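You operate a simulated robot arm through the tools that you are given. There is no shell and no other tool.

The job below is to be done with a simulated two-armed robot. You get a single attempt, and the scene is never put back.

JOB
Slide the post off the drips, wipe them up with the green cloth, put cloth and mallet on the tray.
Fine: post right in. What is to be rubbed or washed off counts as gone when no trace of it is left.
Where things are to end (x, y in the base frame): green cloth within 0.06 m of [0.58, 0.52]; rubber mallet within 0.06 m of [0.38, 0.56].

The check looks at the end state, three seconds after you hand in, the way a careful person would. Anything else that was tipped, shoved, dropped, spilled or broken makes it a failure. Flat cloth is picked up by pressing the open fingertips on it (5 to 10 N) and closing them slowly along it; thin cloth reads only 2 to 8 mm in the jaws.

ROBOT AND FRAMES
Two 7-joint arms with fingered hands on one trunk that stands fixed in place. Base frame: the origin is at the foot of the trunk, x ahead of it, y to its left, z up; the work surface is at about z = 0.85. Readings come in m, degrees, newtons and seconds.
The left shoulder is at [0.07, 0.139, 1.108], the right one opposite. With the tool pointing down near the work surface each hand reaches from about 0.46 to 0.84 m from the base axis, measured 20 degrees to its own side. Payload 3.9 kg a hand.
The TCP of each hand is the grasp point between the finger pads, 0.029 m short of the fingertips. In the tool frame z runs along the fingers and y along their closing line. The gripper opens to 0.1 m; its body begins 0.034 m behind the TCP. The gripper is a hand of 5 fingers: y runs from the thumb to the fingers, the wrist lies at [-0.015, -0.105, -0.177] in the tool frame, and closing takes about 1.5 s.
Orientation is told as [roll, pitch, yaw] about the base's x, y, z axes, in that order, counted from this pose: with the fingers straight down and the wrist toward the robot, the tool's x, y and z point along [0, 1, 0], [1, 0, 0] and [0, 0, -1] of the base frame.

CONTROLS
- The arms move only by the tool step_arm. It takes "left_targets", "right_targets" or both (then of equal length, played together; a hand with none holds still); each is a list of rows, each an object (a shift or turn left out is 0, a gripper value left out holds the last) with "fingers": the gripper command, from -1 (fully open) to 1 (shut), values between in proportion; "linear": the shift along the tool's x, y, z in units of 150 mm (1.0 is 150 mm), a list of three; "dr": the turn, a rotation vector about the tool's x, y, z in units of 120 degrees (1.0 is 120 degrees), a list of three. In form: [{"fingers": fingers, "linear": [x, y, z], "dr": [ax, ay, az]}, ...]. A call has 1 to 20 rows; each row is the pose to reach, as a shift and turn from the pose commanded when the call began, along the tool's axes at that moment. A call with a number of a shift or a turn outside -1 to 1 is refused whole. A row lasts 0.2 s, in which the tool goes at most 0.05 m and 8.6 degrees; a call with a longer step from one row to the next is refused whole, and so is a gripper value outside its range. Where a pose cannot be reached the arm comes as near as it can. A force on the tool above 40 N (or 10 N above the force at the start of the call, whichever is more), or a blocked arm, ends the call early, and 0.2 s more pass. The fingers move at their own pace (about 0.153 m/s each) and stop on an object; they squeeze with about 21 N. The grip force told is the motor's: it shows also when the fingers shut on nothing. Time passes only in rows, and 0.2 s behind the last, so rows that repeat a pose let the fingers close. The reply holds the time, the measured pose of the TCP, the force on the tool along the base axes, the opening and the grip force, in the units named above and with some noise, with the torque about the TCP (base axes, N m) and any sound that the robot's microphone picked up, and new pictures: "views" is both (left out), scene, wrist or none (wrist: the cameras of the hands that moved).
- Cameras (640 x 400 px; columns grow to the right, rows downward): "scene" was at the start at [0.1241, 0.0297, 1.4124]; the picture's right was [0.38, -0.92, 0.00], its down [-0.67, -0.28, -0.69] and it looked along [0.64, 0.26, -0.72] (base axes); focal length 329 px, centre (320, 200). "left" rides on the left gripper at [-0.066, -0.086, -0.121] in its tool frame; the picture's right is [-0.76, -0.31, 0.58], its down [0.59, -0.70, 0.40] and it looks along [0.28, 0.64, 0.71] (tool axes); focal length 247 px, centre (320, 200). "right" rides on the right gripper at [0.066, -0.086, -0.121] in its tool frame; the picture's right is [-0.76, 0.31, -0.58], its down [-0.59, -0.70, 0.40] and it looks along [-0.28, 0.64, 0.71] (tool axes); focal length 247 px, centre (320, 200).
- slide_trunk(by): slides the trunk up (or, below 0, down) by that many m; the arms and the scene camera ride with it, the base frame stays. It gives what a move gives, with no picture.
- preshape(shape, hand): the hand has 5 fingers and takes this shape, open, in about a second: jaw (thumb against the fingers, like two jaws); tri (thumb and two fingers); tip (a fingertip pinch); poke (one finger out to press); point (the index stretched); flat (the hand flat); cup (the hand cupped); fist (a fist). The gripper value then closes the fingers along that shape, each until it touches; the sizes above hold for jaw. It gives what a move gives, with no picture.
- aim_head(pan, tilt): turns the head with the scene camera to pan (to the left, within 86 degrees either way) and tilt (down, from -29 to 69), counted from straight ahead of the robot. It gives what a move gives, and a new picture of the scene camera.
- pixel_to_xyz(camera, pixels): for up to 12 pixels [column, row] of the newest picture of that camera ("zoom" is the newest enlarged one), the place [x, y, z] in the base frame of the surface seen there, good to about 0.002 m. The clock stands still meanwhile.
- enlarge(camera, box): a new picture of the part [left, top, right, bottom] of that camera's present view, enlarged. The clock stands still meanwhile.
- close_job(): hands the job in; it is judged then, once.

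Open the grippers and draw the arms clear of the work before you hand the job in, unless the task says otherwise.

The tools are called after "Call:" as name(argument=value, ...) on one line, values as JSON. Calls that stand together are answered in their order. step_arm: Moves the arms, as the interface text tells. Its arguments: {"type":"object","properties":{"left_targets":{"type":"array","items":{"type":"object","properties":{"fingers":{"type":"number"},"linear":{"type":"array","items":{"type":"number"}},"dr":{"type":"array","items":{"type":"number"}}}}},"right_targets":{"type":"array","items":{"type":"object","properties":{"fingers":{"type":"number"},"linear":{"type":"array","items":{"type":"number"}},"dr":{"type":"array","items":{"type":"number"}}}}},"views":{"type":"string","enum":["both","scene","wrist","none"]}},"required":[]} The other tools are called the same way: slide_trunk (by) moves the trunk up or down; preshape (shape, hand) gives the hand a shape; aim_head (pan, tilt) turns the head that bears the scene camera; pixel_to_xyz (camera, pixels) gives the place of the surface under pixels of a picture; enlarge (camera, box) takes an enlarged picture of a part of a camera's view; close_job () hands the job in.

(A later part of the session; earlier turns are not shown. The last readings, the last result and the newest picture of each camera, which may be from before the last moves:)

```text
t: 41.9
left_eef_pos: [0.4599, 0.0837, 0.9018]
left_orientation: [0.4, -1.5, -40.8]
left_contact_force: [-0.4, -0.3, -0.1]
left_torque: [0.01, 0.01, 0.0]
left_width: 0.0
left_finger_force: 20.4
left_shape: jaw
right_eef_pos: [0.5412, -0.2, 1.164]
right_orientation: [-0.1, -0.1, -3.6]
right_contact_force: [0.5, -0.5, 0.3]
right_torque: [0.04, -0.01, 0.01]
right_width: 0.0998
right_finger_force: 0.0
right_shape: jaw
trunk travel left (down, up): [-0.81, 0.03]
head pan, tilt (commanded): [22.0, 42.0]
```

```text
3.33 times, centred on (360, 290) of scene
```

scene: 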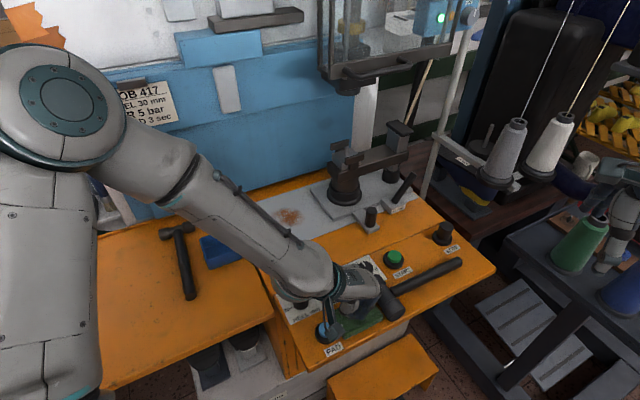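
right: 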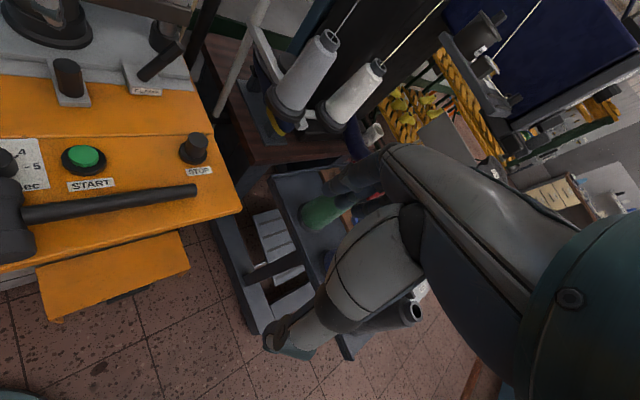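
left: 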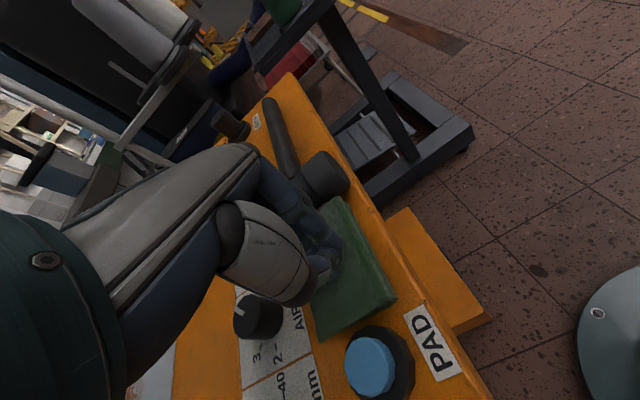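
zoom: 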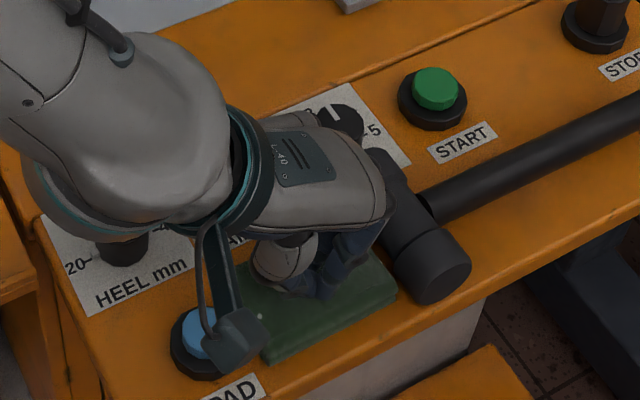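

The fingers shut empty (width 0, force 0): the tips rise as they close. I find how much by lowering the closed fingers until contact.

Call:
step_arm(left_targets=[{"linear": [0, 0, 0.01], "fingers": 1}, {"linear": [0, 0, 0.01], "fingers": 1}], views="none")

Call:
step_arm(left_targets=[{"linear": [0, 0, 0.01], "fingers": 1}, {"linear": [0, 0, 0.01], "fingers": 1}], views="none")

Call:
step_arm(left_targets=[{"linear": [0, 0, 0.01], "fingers": 1}, {"linear": [0, 0, 0.01], "fingers": 1}], views="none")

```text
t: 42.5
left_eef_pos: [0.4595, 0.083, 0.9011]
left_orientation: [0.5, -1.6, -40.8]
left_contact_force: [0.3, -0.6, 1.8]
left_torque: [0.01, -0.02, -0.01]
left_width: 0.0
left_finger_force: 20.8
left_shape: jaw
right_eef_pos: [0.5414, -0.1995, 1.1651]
right_orientation: [0.1, -0.1, -3.6]
right_contact_force: [-0.8, -0.2, -0.3]
right_torque: [0.02, -0.03, -0.01]
right_width: 0.1
right_finger_force: 0.1
right_shape: jaw
trunk travel left (down, up): [-0.81, 0.03]
head pan, tilt (commanded): [22.0, 42.0]
```

```text
t: 43.1
left_eef_pos: [0.4609, 0.0824, 0.8992]
left_orientation: [0.6, -1.7, -40.7]
left_contact_force: [1.7, -0.9, 11.2]
left_torque: [0.04, -0.07, -0.01]
left_width: 0.0003
left_finger_force: 21.1
left_shape: jaw
right_eef_pos: [0.5399, -0.1994, 1.1648]
right_orientation: [0.1, 0.0, -3.5]
right_contact_force: [1.2, -0.4, -0.9]
right_torque: [0.01, 0.01, -0.01]
right_width: 0.0998
right_finger_force: 0.1
right_shape: jaw
trunk travel left (down, up): [-0.81, 0.03]
head pan, tilt (commanded): [22.0, 42.0]
```

```text
t: 43.7
left_eef_pos: [0.4597, 0.0834, 0.9002]
left_orientation: [0.7, -1.9, -40.7]
left_contact_force: [2.7, 2.9, 27.5]
left_torque: [0.21, -0.02, -0.07]
left_width: 0.0001
left_finger_force: 21.0
left_shape: jaw
right_eef_pos: [0.5406, -0.199, 1.1665]
right_orientation: [0.1, -0.2, -3.6]
right_contact_force: [0.1, 0.6, -0.1]
right_torque: [0.02, -0.01, -0.02]
right_width: 0.0997
right_finger_force: 0.1
right_shape: jaw
trunk travel left (down, up): [-0.81, 0.03]
head pan, tilt (commanded): [22.0, 42.0]
```

Closed tips need ~1.5–2 mm more depth. I lift, reopen to 0.045 m, re-press, then close slowly while lowering 2 mm to keep 5–10 N.

Call:
step_arm(left_targets=[{"linear": [0, 0, -0.06], "fingers": 1}, {"linear": [0, 0, -0.06], "fingers": 0.1}, {"linear": [0, 0, -0.06], "fingers": 0.1}, {"linear": [0, 0, -0.04], "fingers": 0.1}, {"linear": [0, 0, -0.028], "fingers": 0.1}, {"linear": [0, 0, -0.028], "fingers": 0.1}], views="none")

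```text
t: 45.1
left_eef_pos: [0.4607, 0.0819, 0.902]
left_orientation: [0.5, -1.8, -40.8]
left_contact_force: [-1.1, 0.6, 10.6]
left_torque: [0.2, 0.32, -0.02]
left_width: 0.0463
left_finger_force: 0.1
left_shape: jaw
right_eef_pos: [0.5408, -0.1997, 1.1662]
right_orientation: [0.1, -0.1, -3.5]
right_contact_force: [-0.9, 0.5, -0.1]
right_torque: [0.0, 0.01, 0.0]
right_width: 0.0998
right_finger_force: 0.0
right_shape: jaw
trunk travel left (down, up): [-0.81, 0.03]
head pan, tilt (commanded): [22.0, 42.0]
```

10.6 N at the start. I close slowly with the hand lowering ~1.5 mm across the closing.

Call:
step_arm(left_targets=[{"linear": [0, 0, 0.0], "fingers": 0.15}, {"linear": [0, 0, 0.0], "fingers": 0.2}, {"linear": [0, 0, 0.001], "fingers": 0.27}, {"linear": [0, 0, 0.002], "fingers": 0.34}, {"linear": [0, 0, 0.003], "fingers": 0.41}, {"linear": [0, 0, 0.004], "fingers": 0.48}, {"linear": [0, 0, 0.005], "fingers": 0.55}, {"linear": [0, 0, 0.006], "fingers": 0.62}, {"linear": [0, 0, 0.007], "fingers": 0.69}, {"linear": [0, 0, 0.008], "fingers": 0.76}, {"linear": [0, 0, 0.009], "fingers": 0.83}, {"linear": [0, 0, 0.01], "fingers": 0.9}, {"linear": [0, 0, 0.011], "fingers": 1.0}, {"linear": [0, 0, 0.011], "fingers": 1.0}, {"linear": [0, 0, 0.011], "fingers": 1.0}], views="wrist")

Call:
enlarge(camera="left", box=[220, 120, 520, 340])

```text
t: 47.6
left_eef_pos: [0.4617, 0.0819, 0.9025]
left_orientation: [0.5, -1.8, -40.9]
left_contact_force: [-5.3, 3.5, 20.7]
left_torque: [0.16, 0.48, -0.01]
left_width: 0.0066
left_finger_force: 0.1
left_shape: jaw
right_eef_pos: [0.5425, -0.2011, 1.1637]
right_orientation: [0.1, 0.0, -3.6]
right_contact_force: [-0.1, -0.5, -0.1]
right_torque: [-0.01, 0.03, 0.05]
right_width: 0.0998
right_finger_force: 0.0
right_shape: jaw
trunk travel left (down, up): [-0.81, 0.03]
head pan, tilt (commanded): [22.0, 42.0]
stopped in row 12 (left hand): the force on the tool passed its limit at 43 N (the readings are from after the stop); the commanded pose is now the measured one
```

left: 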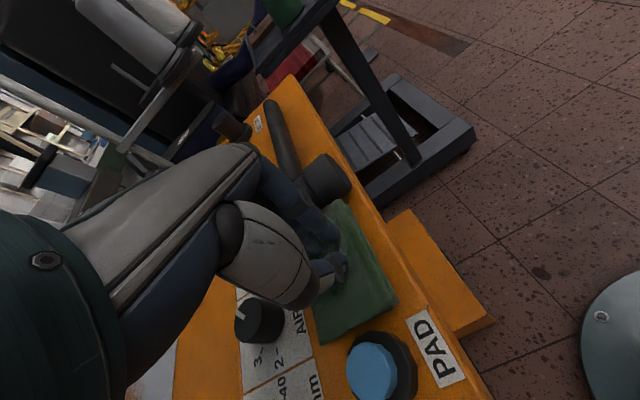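

```text
1.82 times, centred on (370, 230) of left
```

zoom: 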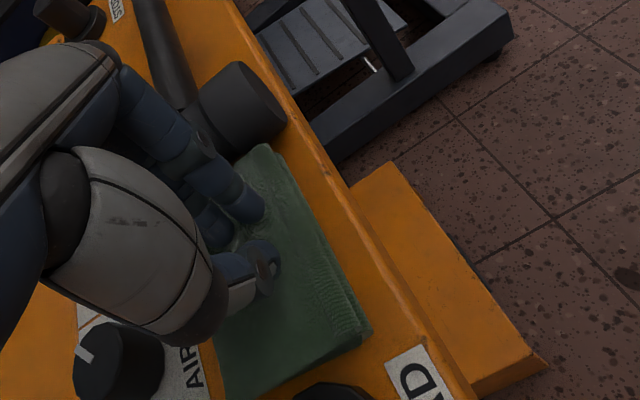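

The tips dip mid-closing, so the force peaked (43 N) and the call stopped at 6.6 mm opening with ~20 N. I finish closing from here.

Call:
step_arm(left_targets=[{"linear": [0, 0, -0.004], "fingers": 0.9}, {"linear": [0, 0, -0.004], "fingers": 0.95}, {"linear": [0, 0, -0.004], "fingers": 1.0}, {"linear": [0, 0, -0.004], "fingers": 1.0}, {"linear": [0, 0, -0.004], "fingers": 1.0}], views="wrist")

Call:
enlarge(camera="left", box=[220, 120, 520, 340])

```text
t: 48.8
left_eef_pos: [0.4608, 0.082, 0.9024]
left_orientation: [0.5, -1.7, -40.8]
left_contact_force: [0.1, -0.3, -0.6]
left_torque: [0.02, 0.0, 0.02]
left_width: 0.0
left_finger_force: 20.9
left_shape: jaw
right_eef_pos: [0.5419, -0.1989, 1.1669]
right_orientation: [0.1, -0.1, -3.6]
right_contact_force: [0.9, 0.0, -0.2]
right_torque: [-0.02, 0.0, 0.04]
right_width: 0.1001
right_finger_force: 0.0
right_shape: jaw
trunk travel left (down, up): [-0.81, 0.03]
head pan, tilt (commanded): [22.0, 42.0]
```

left: 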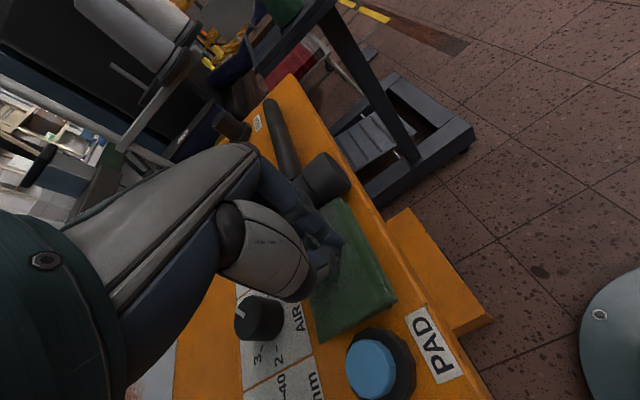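

```text
1.82 times, centred on (370, 230) of left
```

zoom: 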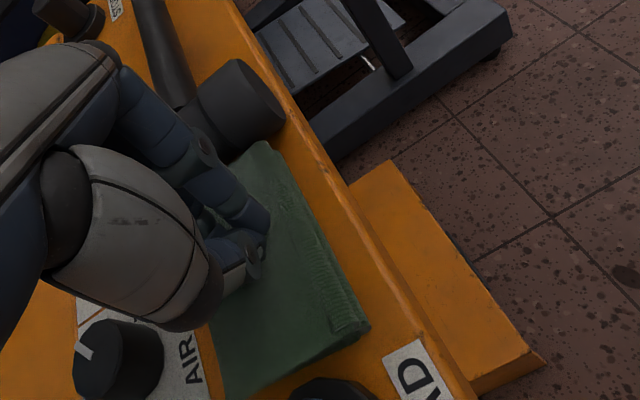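

Again empty: contact was lost right at the end. I'll reopen and close in small stages, correcting height by the force reading at each stage.

Call:
step_arm(left_targets=[{"linear": [0, 0, -0.03], "fingers": 1}, {"linear": [0, 0, -0.03], "fingers": 0.2}, {"linear": [0, 0, -0.03], "fingers": 0.2}, {"linear": [0, 0, -0.01], "fingers": 0.2}, {"linear": [0, 0, -0.001], "fingers": 0.2}, {"linear": [0, 0, -0.001], "fingers": 0.2}], views="none")

```text
t: 50.2
left_eef_pos: [0.4604, 0.0818, 0.9025]
left_orientation: [0.5, -1.8, -40.6]
left_contact_force: [0.1, 1.0, 2.8]
left_torque: [0.06, 0.09, 0.06]
left_width: 0.0401
left_finger_force: 0.1
left_shape: jaw
right_eef_pos: [0.5423, -0.1986, 1.1655]
right_orientation: [0.1, -0.2, -3.6]
right_contact_force: [0.9, -0.8, -0.2]
right_torque: [-0.02, 0.04, -0.01]
right_width: 0.0996
right_finger_force: 0.0
right_shape: jaw
trunk travel left (down, up): [-0.81, 0.03]
head pan, tilt (commanded): [22.0, 42.0]
```

Call:
step_arm(left_targets=[{"linear": [0, 0, 0.006], "fingers": 0.2}, {"linear": [0, 0, 0.006], "fingers": 0.3}, {"linear": [0, 0, 0.006], "fingers": 0.4}], views="none")

Call:
step_arm(left_targets=[{"linear": [0, 0, 0], "fingers": 0.5}, {"linear": [0, 0, 0], "fingers": 0.6}], views="none")

```text
t: 51.0
left_eef_pos: [0.4609, 0.0813, 0.9022]
left_orientation: [0.6, -1.8, -40.8]
left_contact_force: [-2.7, 2.8, 12.8]
left_torque: [0.27, 0.33, -0.02]
left_width: 0.0325
left_finger_force: 0.0
left_shape: jaw
right_eef_pos: [0.5393, -0.1994, 1.1649]
right_orientation: [0.1, -0.2, -3.6]
right_contact_force: [0.7, 0.0, 0.4]
right_torque: [0.01, 0.01, -0.01]
right_width: 0.1
right_finger_force: 0.2
right_shape: jaw
trunk travel left (down, up): [-0.81, 0.03]
head pan, tilt (commanded): [22.0, 42.0]
```

```text
t: 51.6
left_eef_pos: [0.4596, 0.0811, 0.9031]
left_orientation: [0.7, -1.8, -40.6]
left_contact_force: [-5.0, 3.5, 19.3]
left_torque: [0.47, 0.56, -0.02]
left_width: 0.0239
left_finger_force: 0.0
left_shape: jaw
right_eef_pos: [0.5388, -0.199, 1.1664]
right_orientation: [0.0, -0.2, -3.5]
right_contact_force: [0.7, -0.5, 0.8]
right_torque: [0.03, -0.04, 0.01]
right_width: 0.1
right_finger_force: 0.2
right_shape: jaw
trunk travel left (down, up): [-0.81, 0.03]
head pan, tilt (commanded): [22.0, 42.0]
```

Force is 19 N at 24 mm. I ease up 1 mm and continue closing in stages.

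Call:
step_arm(left_targets=[{"linear": [0, 0, -0.008], "fingers": 0.62}, {"linear": [0, 0, -0.008], "fingers": 0.7}], views="none")

Call:
step_arm(left_targets=[{"linear": [0, 0, -0.004], "fingers": 0.76}, {"linear": [0, 0, -0.004], "fingers": 0.82}], views="none")

```text
t: 52.2
left_eef_pos: [0.4596, 0.0823, 0.9031]
left_orientation: [0.4, -1.7, -40.8]
left_contact_force: [-0.4, 0.4, 2.5]
left_torque: [0.02, 0.05, 0.02]
left_width: 0.0154
left_finger_force: 0.0
left_shape: jaw
right_eef_pos: [0.5402, -0.2011, 1.1656]
right_orientation: [0.0, 0.0, -3.5]
right_contact_force: [-1.1, 0.4, 0.5]
right_torque: [0.04, 0.01, -0.03]
right_width: 0.0999
right_finger_force: 0.1
right_shape: jaw
trunk travel left (down, up): [-0.81, 0.03]
head pan, tilt (commanded): [22.0, 42.0]
```

```text
t: 52.8
left_eef_pos: [0.4607, 0.0833, 0.9037]
left_orientation: [0.5, -1.7, -40.7]
left_contact_force: [-0.2, 0.4, -0.4]
left_torque: [0.03, 0.04, -0.01]
left_width: 0.0092
left_finger_force: 0.0
left_shape: jaw
right_eef_pos: [0.5415, -0.2003, 1.1651]
right_orientation: [0.2, 0.0, -3.6]
right_contact_force: [0.1, 0.5, 0.3]
right_torque: [0.02, 0.01, 0.0]
right_width: 0.0999
right_finger_force: 0.0
right_shape: jaw
trunk travel left (down, up): [-0.81, 0.03]
head pan, tilt (commanded): [22.0, 42.0]
```

Pressing was lost again; control needs to be finer. I reopen to 25 mm, press to ~8 N and then close slower with small height corrections.

Call:
step_arm(left_targets=[{"linear": [0, 0, -0.02], "fingers": 0.5}, {"linear": [0, 0, -0.02], "fingers": 0.5}, {"linear": [0, 0, 0.002], "fingers": 0.5}, {"linear": [0, 0, 0.002], "fingers": 0.5}], views="none")

```text
t: 53.8
left_eef_pos: [0.4616, 0.0827, 0.9037]
left_orientation: [0.5, -1.7, -40.7]
left_contact_force: [1.0, 0.0, -0.2]
left_torque: [0.01, -0.03, -0.01]
left_width: 0.0246
left_finger_force: 0.0
left_shape: jaw
right_eef_pos: [0.5412, -0.1996, 1.1646]
right_orientation: [0.1, -0.1, -3.6]
right_contact_force: [0.2, 0.1, -0.8]
right_torque: [0.0, 0.01, 0.0]
right_width: 0.0998
right_finger_force: 0.0
right_shape: jaw
trunk travel left (down, up): [-0.81, 0.03]
head pan, tilt (commanded): [22.0, 42.0]
```

Call:
step_arm(left_targets=[{"linear": [0, 0, 0.006], "fingers": 0.5}, {"linear": [0, 0, 0.006], "fingers": 0.5}], views="none")

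Call:
step_arm(left_targets=[{"linear": [0, 0, 0.003], "fingers": 0.5}, {"linear": [0, 0, 0.003], "fingers": 0.5}], views="none")

```text
t: 54.4
left_eef_pos: [0.4601, 0.082, 0.9025]
left_orientation: [0.4, -1.7, -40.6]
left_contact_force: [-0.3, 0.7, 2.6]
left_torque: [0.05, 0.07, 0.02]
left_width: 0.0251
left_finger_force: 0.0
left_shape: jaw
right_eef_pos: [0.5412, -0.1992, 1.1655]
right_orientation: [0.1, 0.0, -3.5]
right_contact_force: [0.2, -0.1, 0.2]
right_torque: [0.01, 0.01, 0.0]
right_width: 0.0998
right_finger_force: 0.0
right_shape: jaw
trunk travel left (down, up): [-0.81, 0.03]
head pan, tilt (commanded): [22.0, 42.0]
```

```text
t: 55.0
left_eef_pos: [0.461, 0.0831, 0.903]
left_orientation: [0.6, -1.9, -40.7]
left_contact_force: [-0.4, 0.6, 5.3]
left_torque: [0.06, 0.1, 0.01]
left_width: 0.0253
left_finger_force: 0.1
left_shape: jaw
right_eef_pos: [0.5413, -0.2006, 1.1658]
right_orientation: [0.1, -0.2, -3.7]
right_contact_force: [0.0, 0.9, 0.5]
right_torque: [0.0, 0.01, 0.0]
right_width: 0.1001
right_finger_force: 0.1
right_shape: jaw
trunk travel left (down, up): [-0.81, 0.03]
head pan, tilt (commanded): [22.0, 42.0]
```

5.3 N at 25 mm. Now close slowly in small increments, adding depth.

Call:
step_arm(left_targets=[{"linear": [0, 0, 0.002], "fingers": 0.53}, {"linear": [0, 0, 0.002], "fingers": 0.56}, {"linear": [0, 0, 0.002], "fingers": 0.59}, {"linear": [0, 0, 0.002], "fingers": 0.62}], views="none")

Call:
step_arm(left_targets=[{"linear": [0, 0, 0.001], "fingers": 0.65}, {"linear": [0, 0, 0.001], "fingers": 0.68}, {"linear": [0, 0, 0.002], "fingers": 0.71}, {"linear": [0, 0, 0.002], "fingers": 0.74}], views="none")

```text
t: 56.0
left_eef_pos: [0.4601, 0.0814, 0.9021]
left_orientation: [0.4, -1.8, -40.7]
left_contact_force: [-1.3, 1.8, 12.0]
left_torque: [0.2, 0.24, -0.02]
left_width: 0.021
left_finger_force: 0.0
left_shape: jaw
right_eef_pos: [0.5401, -0.1981, 1.1663]
right_orientation: [0.1, -0.1, -3.7]
right_contact_force: [0.4, 1.2, -0.1]
right_torque: [0.0, 0.01, -0.01]
right_width: 0.0999
right_finger_force: 0.2
right_shape: jaw
trunk travel left (down, up): [-0.81, 0.03]
head pan, tilt (commanded): [22.0, 42.0]
```

```text
t: 57.0
left_eef_pos: [0.4594, 0.0834, 0.9022]
left_orientation: [0.6, -2.0, -40.6]
left_contact_force: [-5.6, 3.7, 19.9]
left_torque: [0.33, 0.44, -0.01]
left_width: 0.0154
left_finger_force: 0.1
left_shape: jaw
right_eef_pos: [0.5387, -0.1989, 1.1672]
right_orientation: [0.0, -0.2, -3.7]
right_contact_force: [-0.5, -0.4, 0.8]
right_torque: [0.0, 0.03, -0.03]
right_width: 0.1
right_finger_force: 0.1
right_shape: jaw
trunk travel left (down, up): [-0.81, 0.03]
head pan, tilt (commanded): [22.0, 42.0]
```

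Call:
step_arm(left_targets=[{"linear": [0, 0, -0.003], "fingers": 0.77}, {"linear": [0, 0, -0.003], "fingers": 0.8}, {"linear": [0, 0, -0.003], "fingers": 0.83}], views="none")

Call:
step_arm(left_targets=[{"linear": [0, 0, 0], "fingers": 0.86}, {"linear": [0, 0, 0], "fingers": 0.89}, {"linear": [0, 0, 0], "fingers": 0.92}], views="wrist")

```text
t: 57.8
left_eef_pos: [0.4597, 0.0823, 0.9025]
left_orientation: [0.6, -1.9, -40.8]
left_contact_force: [-5.4, 3.7, 21.6]
left_torque: [0.34, 0.5, -0.01]
left_width: 0.0105
left_finger_force: 0.1
left_shape: jaw
right_eef_pos: [0.538, -0.1982, 1.1665]
right_orientation: [0.0, -0.3, -3.5]
right_contact_force: [-1.1, -0.1, 0.2]
right_torque: [-0.03, 0.0, 0.03]
right_width: 0.0999
right_finger_force: 0.2
right_shape: jaw
trunk travel left (down, up): [-0.81, 0.03]
head pan, tilt (commanded): [22.0, 42.0]
```

```text
t: 58.6
left_eef_pos: [0.4586, 0.0823, 0.9021]
left_orientation: [0.6, -1.9, -40.7]
left_contact_force: [-6.2, 4.5, 24.3]
left_torque: [0.45, 0.6, -0.03]
left_width: 0.0063
left_finger_force: 0.1
left_shape: jaw
right_eef_pos: [0.5377, -0.199, 1.1667]
right_orientation: [0.0, -0.3, -3.6]
right_contact_force: [-0.5, 0.7, 0.2]
right_torque: [-0.01, 0.01, 0.01]
right_width: 0.0998
right_finger_force: 0.1
right_shape: jaw
trunk travel left (down, up): [-0.81, 0.03]
head pan, tilt (commanded): [22.0, 42.0]
```

left: 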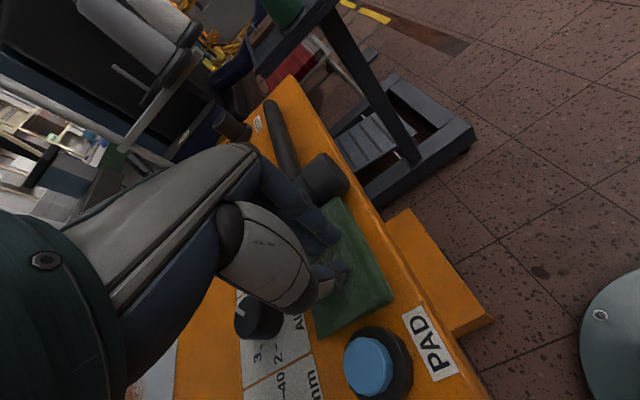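

Call:
step_arm(left_targets=[{"linear": [0, 0, 0], "fingers": 0.95}, {"linear": [0, 0, 0], "fingers": 0.98}, {"linear": [0, 0, 0], "fingers": 1}, {"linear": [0, 0, 0], "fingers": 1}, {"linear": [0, 0, 0], "fingers": 1}], views="wrist")

Call:
enlarge(camera="left", box=[250, 150, 450, 350])

```text
t: 59.8
left_eef_pos: [0.4603, 0.0838, 0.9022]
left_orientation: [0.6, -1.8, -40.8]
left_contact_force: [0.8, 0.7, -0.3]
left_torque: [-0.02, 0.03, -0.02]
left_width: 0.0004
left_finger_force: 21.2
left_shape: jaw
right_eef_pos: [0.5405, -0.199, 1.1655]
right_orientation: [0.1, -0.1, -3.7]
right_contact_force: [0.9, 0.4, 0.1]
right_torque: [0.0, -0.02, 0.03]
right_width: 0.0998
right_finger_force: 0.1
right_shape: jaw
trunk travel left (down, up): [-0.81, 0.03]
head pan, tilt (commanded): [22.0, 42.0]
```

left: 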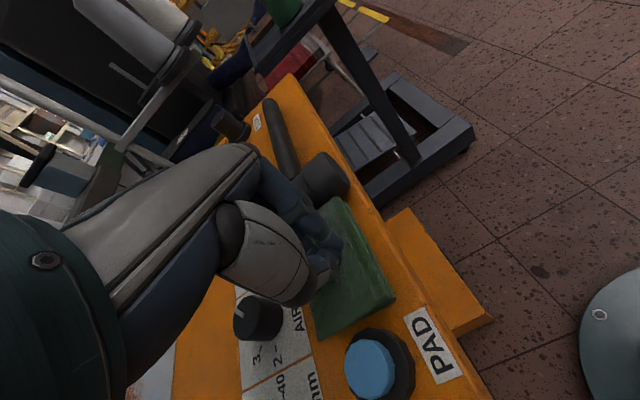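

```text
2.00 times, centred on (350, 250) of left
```

zoom: 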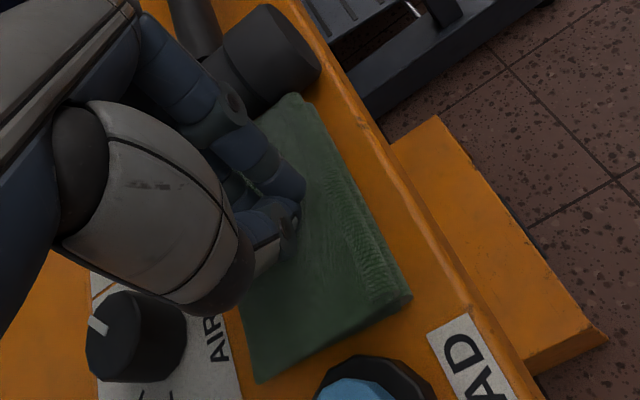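

Still empty: the tips retract in the last millimetres. I repeat from 25 mm but add 2 mm of depth during the final closing.

Call:
step_arm(left_targets=[{"linear": [0, 0, -0.02], "fingers": 0.8}, {"linear": [0, 0, -0.02], "fingers": 0.4}, {"linear": [0, 0, -0.02], "fingers": 0.4}, {"linear": [0, 0, -0.003], "fingers": 0.4}, {"linear": [0, 0, -0.001], "fingers": 0.4}, {"linear": [0, 0, -0.001], "fingers": 0.4}], views="none")

```text
t: 61.2
left_eef_pos: [0.4608, 0.0829, 0.9025]
left_orientation: [0.4, -1.9, -40.8]
left_contact_force: [-0.5, 0.4, 4.9]
left_torque: [0.14, 0.08, -0.01]
left_width: 0.0302
left_finger_force: 0.1
left_shape: jaw
right_eef_pos: [0.5407, -0.1988, 1.1652]
right_orientation: [0.1, -0.1, -3.6]
right_contact_force: [-0.1, 0.5, 0.6]
right_torque: [0.01, -0.01, 0.05]
right_width: 0.1
right_finger_force: 0.1
right_shape: jaw
trunk travel left (down, up): [-0.81, 0.03]
head pan, tilt (commanded): [22.0, 42.0]
```

Call:
step_arm(left_targets=[{"linear": [0, 0, 0], "fingers": 0.44}, {"linear": [0, 0, 0], "fingers": 0.48}, {"linear": [0, 0, 0], "fingers": 0.52}, {"linear": [0, 0, 0], "fingers": 0.56}, {"linear": [0, 0, 0], "fingers": 0.6}, {"linear": [0, 0, 0], "fingers": 0.64}, {"linear": [0, 0, 0], "fingers": 0.68}], views="none")

Call:
step_arm(left_targets=[{"linear": [0, 0, 0], "fingers": 0.72}, {"linear": [0, 0, 0], "fingers": 0.76}, {"linear": [0, 0, 0], "fingers": 0.8}, {"linear": [0, 0, 0], "fingers": 0.84}], views="none")

```text
t: 62.8
left_eef_pos: [0.4606, 0.0839, 0.9022]
left_orientation: [0.6, -1.8, -40.7]
left_contact_force: [-3.6, 2.8, 13.3]
left_torque: [0.26, 0.32, 0.0]
left_width: 0.0185
left_finger_force: 0.0
left_shape: jaw
right_eef_pos: [0.541, -0.2001, 1.1658]
right_orientation: [0.0, -0.2, -3.6]
right_contact_force: [0.6, 0.9, 0.2]
right_torque: [0.03, 0.02, -0.02]
right_width: 0.0999
right_finger_force: 0.0
right_shape: jaw
trunk travel left (down, up): [-0.81, 0.03]
head pan, tilt (commanded): [22.0, 42.0]
```

```text
t: 63.8
left_eef_pos: [0.4589, 0.083, 0.9035]
left_orientation: [0.5, -1.9, -40.7]
left_contact_force: [-6.4, 4.3, 19.8]
left_torque: [0.4, 0.52, 0.02]
left_width: 0.0099
left_finger_force: 0.1
left_shape: jaw
right_eef_pos: [0.5394, -0.1995, 1.1665]
right_orientation: [0.0, -0.1, -3.6]
right_contact_force: [0.0, -0.7, 0.6]
right_torque: [-0.01, 0.01, 0.02]
right_width: 0.0999
right_finger_force: 0.1
right_shape: jaw
trunk travel left (down, up): [-0.81, 0.03]
head pan, tilt (commanded): [22.0, 42.0]
```

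Call:
step_arm(left_targets=[{"linear": [0, 0, 0.001], "fingers": 0.88}, {"linear": [0, 0, 0.003], "fingers": 0.92}, {"linear": [0, 0, 0.006], "fingers": 0.97}, {"linear": [0, 0, 0.01], "fingers": 1.0}, {"linear": [0, 0, 0.01], "fingers": 1.0}, {"linear": [0, 0, 0.01], "fingers": 1.0}], views="wrist")

```text
t: 65.2
left_eef_pos: [0.4617, 0.0838, 0.9003]
left_orientation: [0.5, -1.7, -40.8]
left_contact_force: [-0.2, -0.1, 0.9]
left_torque: [0.01, -0.01, 0.02]
left_width: 0.0
left_finger_force: 21.3
left_shape: jaw
right_eef_pos: [0.5406, -0.1991, 1.1656]
right_orientation: [0.0, -0.1, -3.6]
right_contact_force: [-0.4, -0.4, -0.4]
right_torque: [-0.01, -0.02, 0.0]
right_width: 0.0998
right_finger_force: 0.1
right_shape: jaw
trunk travel left (down, up): [-0.81, 0.03]
head pan, tilt (commanded): [22.0, 42.0]
```

left: 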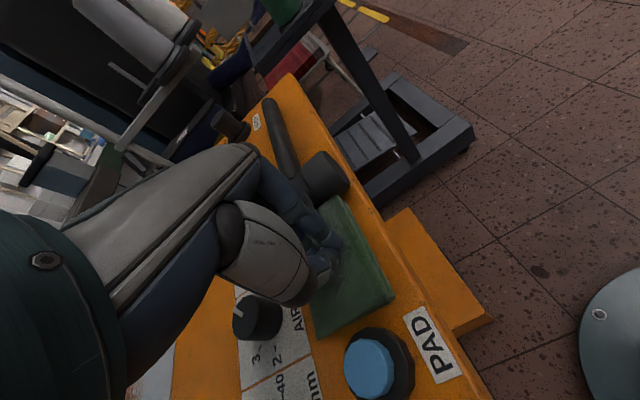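

Still nothing gripped. I lift the hand and look at the cloth's state before choosing another way.

Call:
step_arm(left_targets=[{"linear": [0, 0, -0.1]}, {"linear": [0, 0, -0.3]}, {"linear": [0.2, -0.2, -0.5], "fingers": 0.1}, {"linear": [0.4, -0.4, -0.5], "fingers": 0.1}], views="both")

Call:
enlarge(camera="scene", box=[300, 250, 420, 340])

Call:
enlarge(camera="left", box=[300, 130, 520, 300])

```text
refused: row 3 steps farther than a row can; nothing moved
```

```text
4.44 times, centred on (360, 295) of scene
```

zoom: 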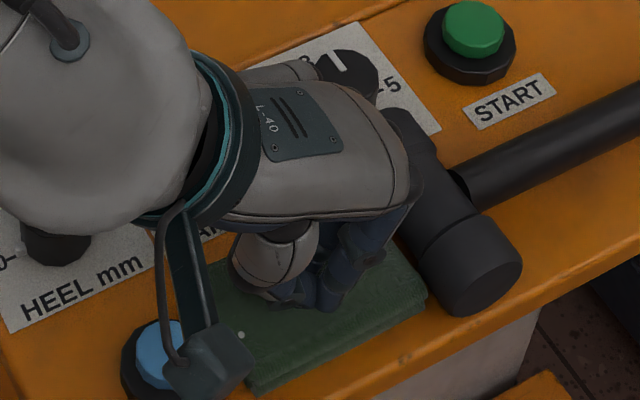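

```text
2.35 times, centred on (410, 215) of left
```

zoom: 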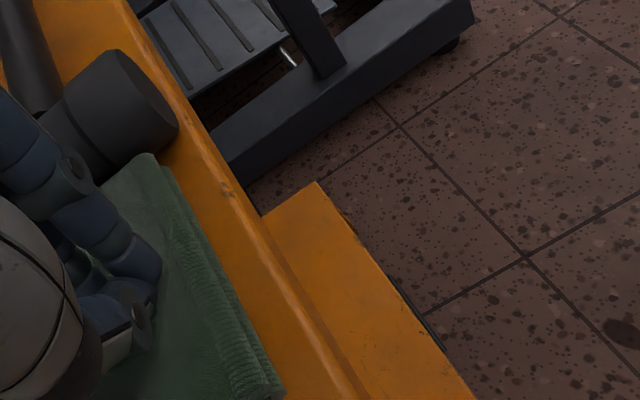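

Call:
step_arm(left_targets=[{"linear": [0, 0, -0.1]}, {"linear": [0, 0, -0.3]}, {"linear": [0.1, -0.1, -0.5], "fingers": 0.1}, {"linear": [0.25, -0.25, -0.6], "fingers": 0.1}, {"linear": [0.45, -0.45, -0.6], "fingers": 0.1}], views="both")

Call:
enlarge(camera="scene", box=[300, 250, 420, 340])

Call:
enlarge(camera="left", box=[330, 130, 530, 280])

```text
t: 66.4
left_eef_pos: [0.451, 0.1835, 0.9899]
left_orientation: [0.4, -1.8, -40.9]
left_contact_force: [0.0, -0.2, -0.4]
left_torque: [-0.01, 0.0, -0.01]
left_width: 0.0447
left_finger_force: 0.0
left_shape: jaw
right_eef_pos: [0.5419, -0.1969, 1.1652]
right_orientation: [-0.1, -0.1, -3.6]
right_contact_force: [0.4, 0.6, 0.4]
right_torque: [-0.07, 0.01, -0.02]
right_width: 0.1001
right_finger_force: 0.0
right_shape: jaw
trunk travel left (down, up): [-0.81, 0.03]
head pan, tilt (commanded): [22.0, 42.0]
```

scene: 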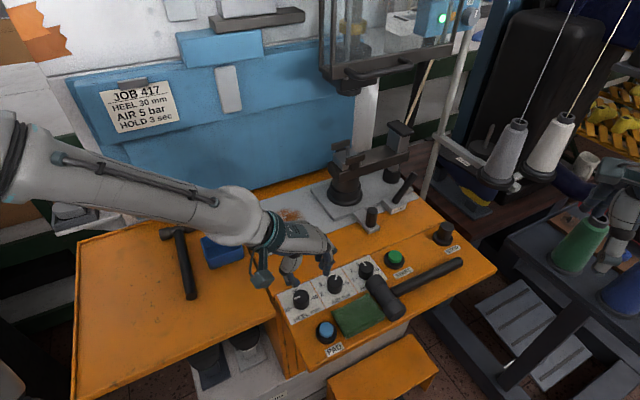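
left: 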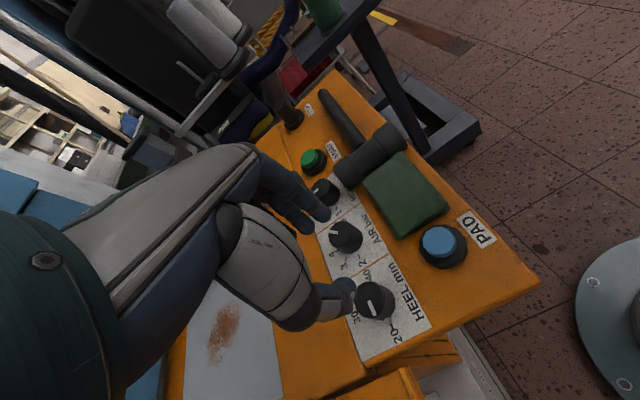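

```text
4.44 times, centred on (360, 295) of scene
```

zoom: 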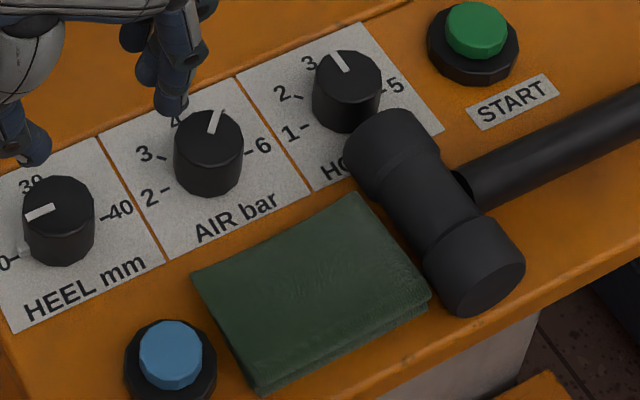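

```text
2.67 times, centred on (430, 205) of left
```

zoom: 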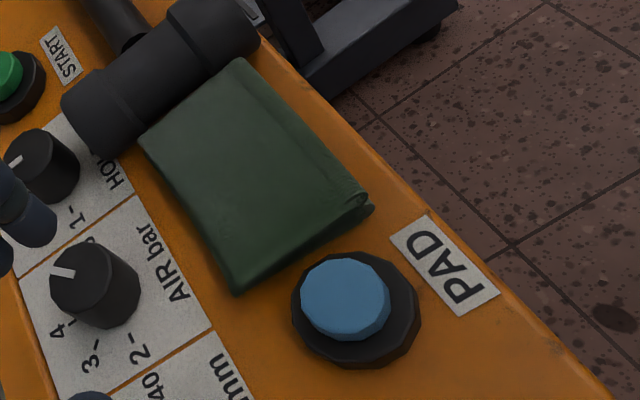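

The cloth springs back to its folded shape, so a side grip across its 0.052 m width is the better way, with the right hand at yaw ≈49°. First the mallet must go. I check obstacles near the right arm before turning it.

Call:
pixel_to_xyz(camera="scene", pixels=[[580, 240], [600, 220], [540, 140], [500, 160], [612, 250], [560, 250], [630, 205], [520, 220]])

Call:
step_arm(right_targets=[{"dr": [0, 0, -0.06]}, {"dr": [0, 0, -0.12]}, {"dr": [0, 0, -0.18]}, {"dr": [0, 0, -0.24]}, {"dr": [0, 0, -0.24]}], views="both")

```text
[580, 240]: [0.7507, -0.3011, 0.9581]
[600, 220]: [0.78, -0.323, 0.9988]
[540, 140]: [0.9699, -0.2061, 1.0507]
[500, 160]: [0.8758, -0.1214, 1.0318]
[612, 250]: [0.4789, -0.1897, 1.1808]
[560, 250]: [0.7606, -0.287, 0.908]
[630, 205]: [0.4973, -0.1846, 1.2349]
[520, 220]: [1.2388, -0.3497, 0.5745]
```

```text
t: 67.6
left_eef_pos: [0.4512, 0.1809, 0.9904]
left_orientation: [0.6, -1.7, -40.7]
left_contact_force: [-0.6, 1.2, -0.5]
left_torque: [-0.05, 0.03, 0.03]
left_width: 0.0449
left_finger_force: 0.1
left_shape: jaw
right_eef_pos: [0.542, -0.1989, 1.1652]
right_orientation: [0.0, -0.1, 14.5]
right_contact_force: [0.4, -0.3, 0.4]
right_torque: [0.0, 0.01, -0.01]
right_width: 0.1
right_finger_force: 0.1
right_shape: jaw
right hand out of reach, approached as far as the arm can: row 3, 4, 5
trunk travel left (down, up): [-0.81, 0.03]
head pan, tilt (commanded): [22.0, 42.0]
```

scene: 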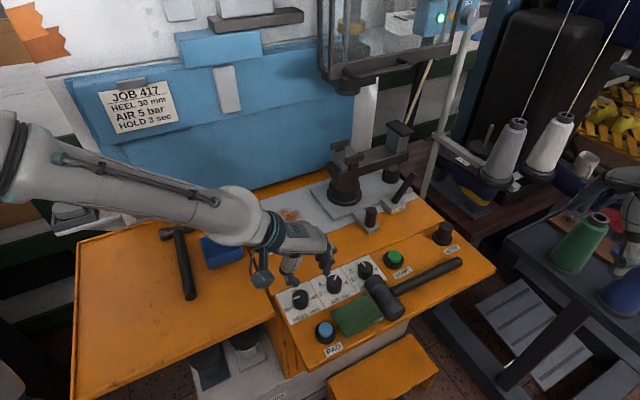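
right: 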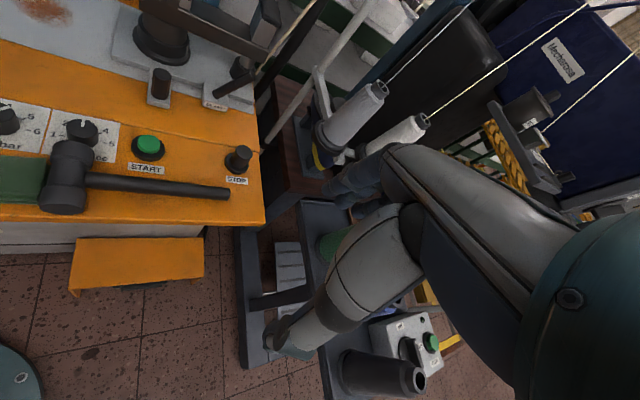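

The right hand stalls at yaw 14.5° at this height. By mirror of the left arm's good posture, I lower it to about [0.45,-0.25,1.05] and then turn.

Call:
step_arm(right_targets=[{"linear": [-0.04, -0.17, 0.19]}, {"linear": [-0.08, -0.34, 0.38]}, {"linear": [-0.12, -0.51, 0.57]}, {"linear": [-0.17, -0.68, 0.76]}, {"linear": [-0.17, -0.68, 0.76], "dr": [0, 0, -0.06]}, {"linear": [-0.17, -0.68, 0.76], "dr": [0, 0, -0.12]}, {"linear": [-0.17, -0.68, 0.76], "dr": [0, 0, -0.18]}, {"linear": [-0.17, -0.68, 0.76], "dr": [0, 0, -0.24]}, {"linear": [-0.17, -0.68, 0.76], "dr": [0, 0, -0.29]}, {"linear": [-0.17, -0.68, 0.76], "dr": [0, 0, -0.29]}], views="both")

```text
t: 69.8
left_eef_pos: [0.45, 0.1819, 0.9902]
left_orientation: [0.5, -1.8, -40.8]
left_contact_force: [-0.1, 0.6, 0.2]
left_torque: [-0.02, 0.02, 0.01]
left_width: 0.0448
left_finger_force: 0.0
left_shape: jaw
right_eef_pos: [0.4217, -0.2006, 1.0263]
right_orientation: [2.4, -6.1, 28.4]
right_contact_force: [-1.0, 0.4, -6.2]
right_torque: [0.13, -0.19, -0.05]
right_width: 0.1
right_finger_force: 0.0
right_shape: jaw
right hand out of reach, approached as far as the arm can: row 5, 6, 7, 8, 9, 10
trunk travel left (down, up): [-0.81, 0.03]
head pan, tilt (commanded): [22.0, 42.0]
```

scene: 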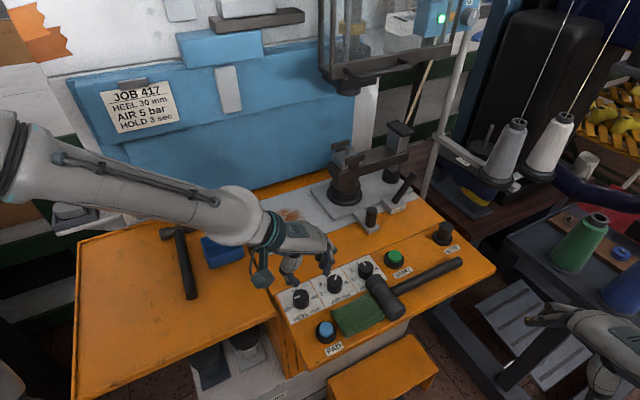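
right: 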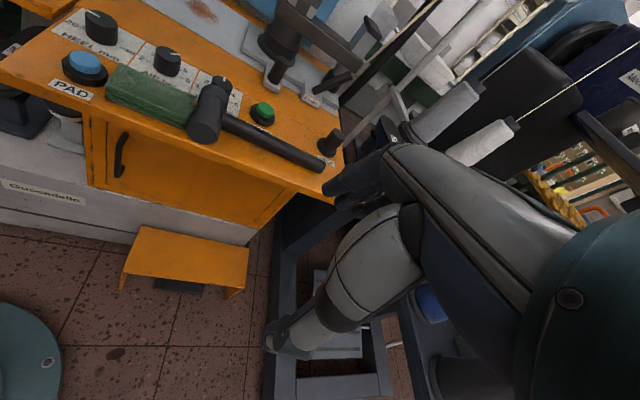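

The right arm folds badly this close in. I'd rather turn it in a more lateral spot like I did with the left; I look right first to see what's there.

Call:
step_arm(right_targets=[{"linear": [-0.1, 0.15, -0.2]}, {"linear": [-0.2, 0.3, -0.4]}, {"linear": [-0.2, 0.3, -0.4]}], views="none")

Call:
aim_head(pan=-30, tilt=42)

```text
t: 70.6
left_eef_pos: [0.4507, 0.1813, 0.9911]
left_orientation: [0.6, -1.7, -40.8]
left_contact_force: [0.1, 0.7, 0.7]
left_torque: [0.01, -0.01, 0.01]
left_width: 0.0446
left_finger_force: 0.0
left_shape: jaw
right_eef_pos: [0.4374, -0.1855, 1.0572]
right_orientation: [2.6, -5.9, 27.8]
right_contact_force: [0.1, -0.2, -0.7]
right_torque: [-0.01, 0.03, -0.02]
right_width: 0.1
right_finger_force: 0.1
right_shape: jaw
right hand out of reach, approached as far as the arm can: row 1, 2, 3
trunk travel left (down, up): [-0.81, 0.03]
head pan, tilt (commanded): [22.0, 42.0]
```

```text
t: 71.8
left_eef_pos: [0.4494, 0.1817, 0.9889]
left_orientation: [0.6, -1.7, -40.7]
left_contact_force: [0.4, 0.2, -0.7]
left_torque: [0.0, 0.0, -0.02]
left_width: 0.0446
left_finger_force: 0.1
left_shape: jaw
right_eef_pos: [0.4374, -0.1842, 1.0571]
right_orientation: [2.5, -5.7, 27.8]
right_contact_force: [-0.6, -0.1, -0.8]
right_torque: [-0.04, -0.01, 0.01]
right_width: 0.0996
right_finger_force: 0.2
right_shape: jaw
trunk travel left (down, up): [-0.81, 0.03]
head pan, tilt (commanded): [-30.0, 42.0]
```

scene: 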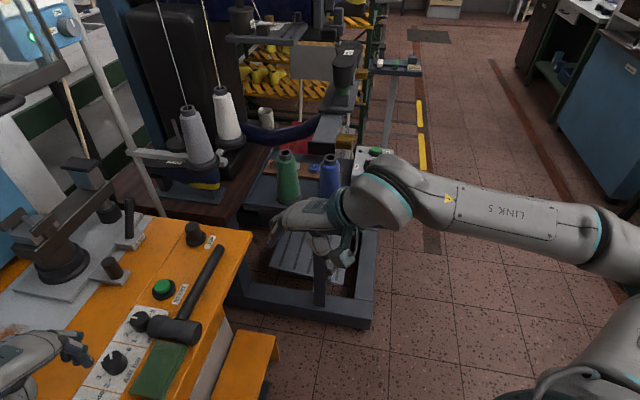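

The right elbow has swung out now (clear floor to the right). I move the right hand outward to about [0.45,-0.33], level it, then rotate to yaw ~45°.

Call:
step_arm(right_targets=[{"linear": [-0.25, -0.1, 0], "dr": [0.02, 0, 0]}, {"linear": [-0.5, -0.2, 0], "dr": [0.04, 0.004, 0]}, {"linear": [-0.75, -0.3, 0], "dr": [0.0525, 0.004, 0]}, {"linear": [-0.98, -0.38, 0], "dr": [0.0525, 0.004, 0]}, {"linear": [-0.98, -0.38, 0], "dr": [0.0525, 0.004, 0]}], views="none")

Call:
step_arm(right_targets=[{"dr": [0, 0, -0.06]}, {"dr": [0, 0, -0.12]}, {"dr": [0, 0, -0.16]}, {"dr": [0, 0, -0.16]}], views="scene")

```text
t: 73.0
left_eef_pos: [0.4508, 0.1802, 0.9899]
left_orientation: [0.4, -1.7, -40.7]
left_contact_force: [0.8, 1.0, -0.1]
left_torque: [-0.02, 0.07, -0.02]
left_width: 0.0448
left_finger_force: 0.1
left_shape: jaw
right_eef_pos: [0.4079, -0.2202, 0.9811]
right_orientation: [3.0, 0.6, 28.2]
right_contact_force: [0.7, -0.3, -0.3]
right_torque: [0.03, -0.01, 0.0]
right_width: 0.1
right_finger_force: 0.0
right_shape: jaw
right hand out of reach, approached as far as the arm can: row 1, 2, 3, 4, 5
trunk travel left (down, up): [-0.81, 0.03]
head pan, tilt (commanded): [-30.0, 42.0]
```

```text
t: 74.0
left_eef_pos: [0.4511, 0.1805, 0.9901]
left_orientation: [0.5, -1.7, -40.7]
left_contact_force: [-0.2, 0.5, 0.1]
left_torque: [-0.01, 0.0, -0.04]
left_width: 0.0446
left_finger_force: 0.1
left_shape: jaw
right_eef_pos: [0.3797, -0.2035, 0.9291]
right_orientation: [0.4, -2.0, 39.6]
right_contact_force: [0.6, -0.1, 0.3]
right_torque: [-0.01, 0.01, 0.06]
right_width: 0.1002
right_finger_force: 0.1
right_shape: jaw
right hand out of reach, approached as far as the arm can: row 1, 2, 3, 4
trunk travel left (down, up): [-0.81, 0.03]
head pan, tilt (commanded): [-30.0, 42.0]
```

scene: 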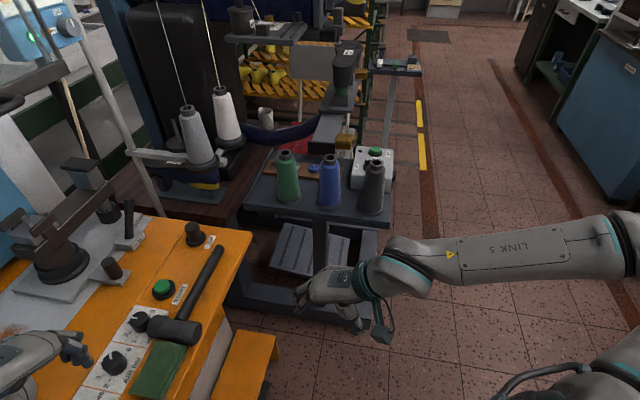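

The right hand is drifting low at [0.38,-0.20,0.93] (clear of the table). I steer it toward the mirror image of a pose the left arm managed well: [0.43,-0.37,1.04], yaw 40.

Call:
step_arm(right_targets=[{"linear": [-0.1, -0.1, -0.2]}, {"linear": [-0.25, -0.2, -0.4]}, {"linear": [-0.45, -0.3, -0.55]}, {"linear": [-0.65, -0.4, -0.7]}, {"linear": [-0.65, -0.4, -0.7]}], views="none")

Call:
step_arm(right_targets=[{"linear": [-0.2, 0.05, 0]}, {"linear": [-0.4, 0.1, 0]}, {"linear": [-0.5, 0.1, 0]}, {"linear": [-0.5, 0.1, 0]}], views="scene")

```text
t: 75.2
left_eef_pos: [0.4508, 0.1817, 0.989]
left_orientation: [0.5, -1.8, -40.6]
left_contact_force: [-0.3, 0.4, 0.4]
left_torque: [0.01, 0.01, 0.0]
left_width: 0.0447
left_finger_force: 0.1
left_shape: jaw
right_eef_pos: [0.375, -0.2219, 0.9277]
right_orientation: [-0.3, -2.3, 39.0]
right_contact_force: [0.2, 0.1, -0.3]
right_torque: [0.03, 0.02, 0.02]
right_width: 0.1001
right_finger_force: 0.0
right_shape: jaw
right hand out of reach, approached as far as the arm can: row 1, 2, 3, 4, 5
trunk travel left (down, up): [-0.81, 0.03]
head pan, tilt (commanded): [-30.0, 42.0]
```

```text
t: 76.2
left_eef_pos: [0.4508, 0.1813, 0.9896]
left_orientation: [0.5, -1.8, -40.7]
left_contact_force: [-0.4, 0.4, -0.7]
left_torque: [-0.03, 0.01, 0.01]
left_width: 0.045
left_finger_force: 0.0
left_shape: jaw
right_eef_pos: [0.389, -0.2355, 0.9028]
right_orientation: [-0.7, -2.6, 38.6]
right_contact_force: [0.7, 0.1, 0.4]
right_torque: [0.02, 0.02, -0.01]
right_width: 0.1
right_finger_force: 0.0
right_shape: jaw
right hand out of reach, approached as far as the arm can: row 1, 2, 3, 4
trunk travel left (down, up): [-0.81, 0.03]
head pan, tilt (commanded): [-30.0, 42.0]
```

scene: 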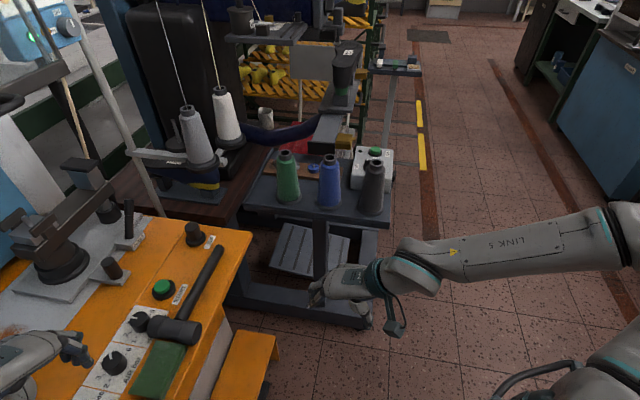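

The arm is caught near a joint limit and sinking. I unwind: rotate the yaw back toward 0 while moving up and forward.

Call:
step_arm(right_targets=[{"linear": [0, 0.05, -0.2], "dr": [0, 0, 0.06]}, {"linear": [0, 0.1, -0.4], "dr": [0, 0, 0.12]}, {"linear": [0, 0.15, -0.6], "dr": [0, 0, 0.18]}, {"linear": [0, 0.2, -0.8], "dr": [0, 0, 0.24]}, {"linear": [0, 0.25, -0.95], "dr": [0, 0, 0.3]}, {"linear": [0, 0.25, -0.95], "dr": [0, 0, 0.34]}, {"linear": [0, 0.25, -0.95], "dr": [0, 0, 0.34]}], views="scene")

```text
t: 77.8
left_eef_pos: [0.4505, 0.1804, 0.989]
left_orientation: [0.5, -1.8, -40.7]
left_contact_force: [0.1, -0.8, 0.0]
left_torque: [0.0, 0.02, -0.03]
left_width: 0.0447
left_finger_force: 0.1
left_shape: jaw
right_eef_pos: [0.4265, -0.2186, 1.0496]
right_orientation: [1.6, -1.3, -1.4]
right_contact_force: [-0.1, 0.0, -0.2]
right_torque: [-0.01, 0.02, -0.04]
right_width: 0.0998
right_finger_force: 0.1
right_shape: jaw
right hand out of reach, approached as far as the arm can: row 2, 3, 4, 5, 6, 7
trunk travel left (down, up): [-0.81, 0.03]
head pan, tilt (commanded): [-30.0, 42.0]
```

scene: 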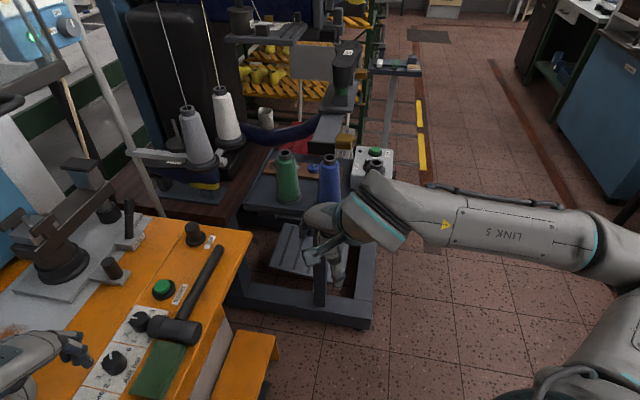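

Call:
step_arm(right_targets=[{"linear": [-0.1, 0.25, 0]}, {"linear": [-0.2, 0.5, 0]}, {"linear": [-0.3, 0.75, 0]}, {"linear": [-0.3, 0.75, 0]}], views="scene")

```text
t: 78.8
left_eef_pos: [0.4512, 0.1806, 0.99]
left_orientation: [0.5, -1.9, -40.8]
left_contact_force: [0.0, 0.8, -0.9]
left_torque: [-0.01, 0.01, -0.03]
left_width: 0.0447
left_finger_force: 0.1
left_shape: jaw
right_eef_pos: [0.5375, -0.2649, 1.0527]
right_orientation: [1.6, -1.4, -1.4]
right_contact_force: [-0.4, -0.3, -0.8]
right_torque: [-0.03, -0.06, 0.01]
right_width: 0.0999
right_finger_force: 0.2
right_shape: jaw
trunk travel left (down, up): [-0.81, 0.03]
head pan, tilt (commanded): [-30.0, 42.0]
```

scene: 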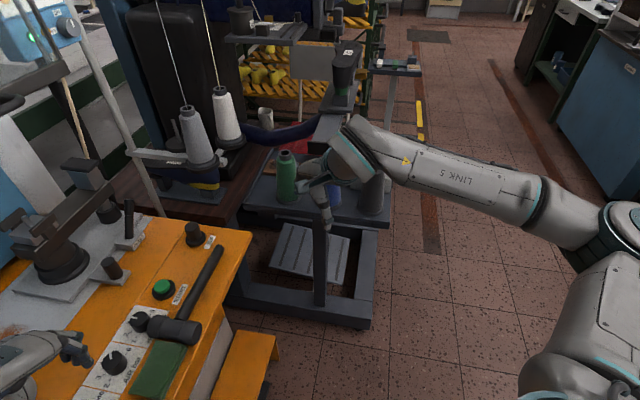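

Good, clear of the limit now. I probe the yaw range here by rotating +26°.

Call:
step_arm(right_targets=[{"dr": [0, 0, -0.06]}, {"dr": [0, 0, -0.12]}, {"dr": [0, 0, -0.18]}, {"dr": [0, 0, -0.24]}, {"dr": [0, 0, -0.3]}, {"dr": [0, 0, -0.3]}], views="scene")

```text
t: 80.2
left_eef_pos: [0.4518, 0.1819, 0.9903]
left_orientation: [0.4, -1.7, -40.7]
left_contact_force: [0.0, 0.7, -0.3]
left_torque: [-0.01, 0.04, 0.0]
left_width: 0.0446
left_finger_force: 0.0
left_shape: jaw
right_eef_pos: [0.5373, -0.2541, 1.05]
right_orientation: [1.3, -1.6, 15.6]
right_contact_force: [1.0, -0.2, 0.7]
right_torque: [-0.02, 0.01, -0.01]
right_width: 0.1001
right_finger_force: 0.0
right_shape: jaw
right hand out of reach, approached as far as the arm can: row 3, 4, 5, 6
trunk travel left (down, up): [-0.81, 0.03]
head pan, tilt (commanded): [-30.0, 42.0]
```

scene: 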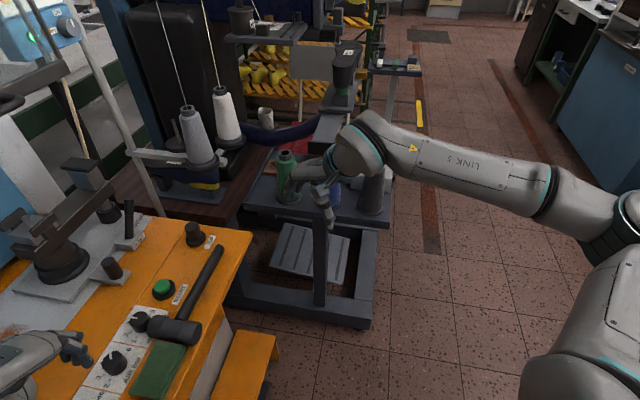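

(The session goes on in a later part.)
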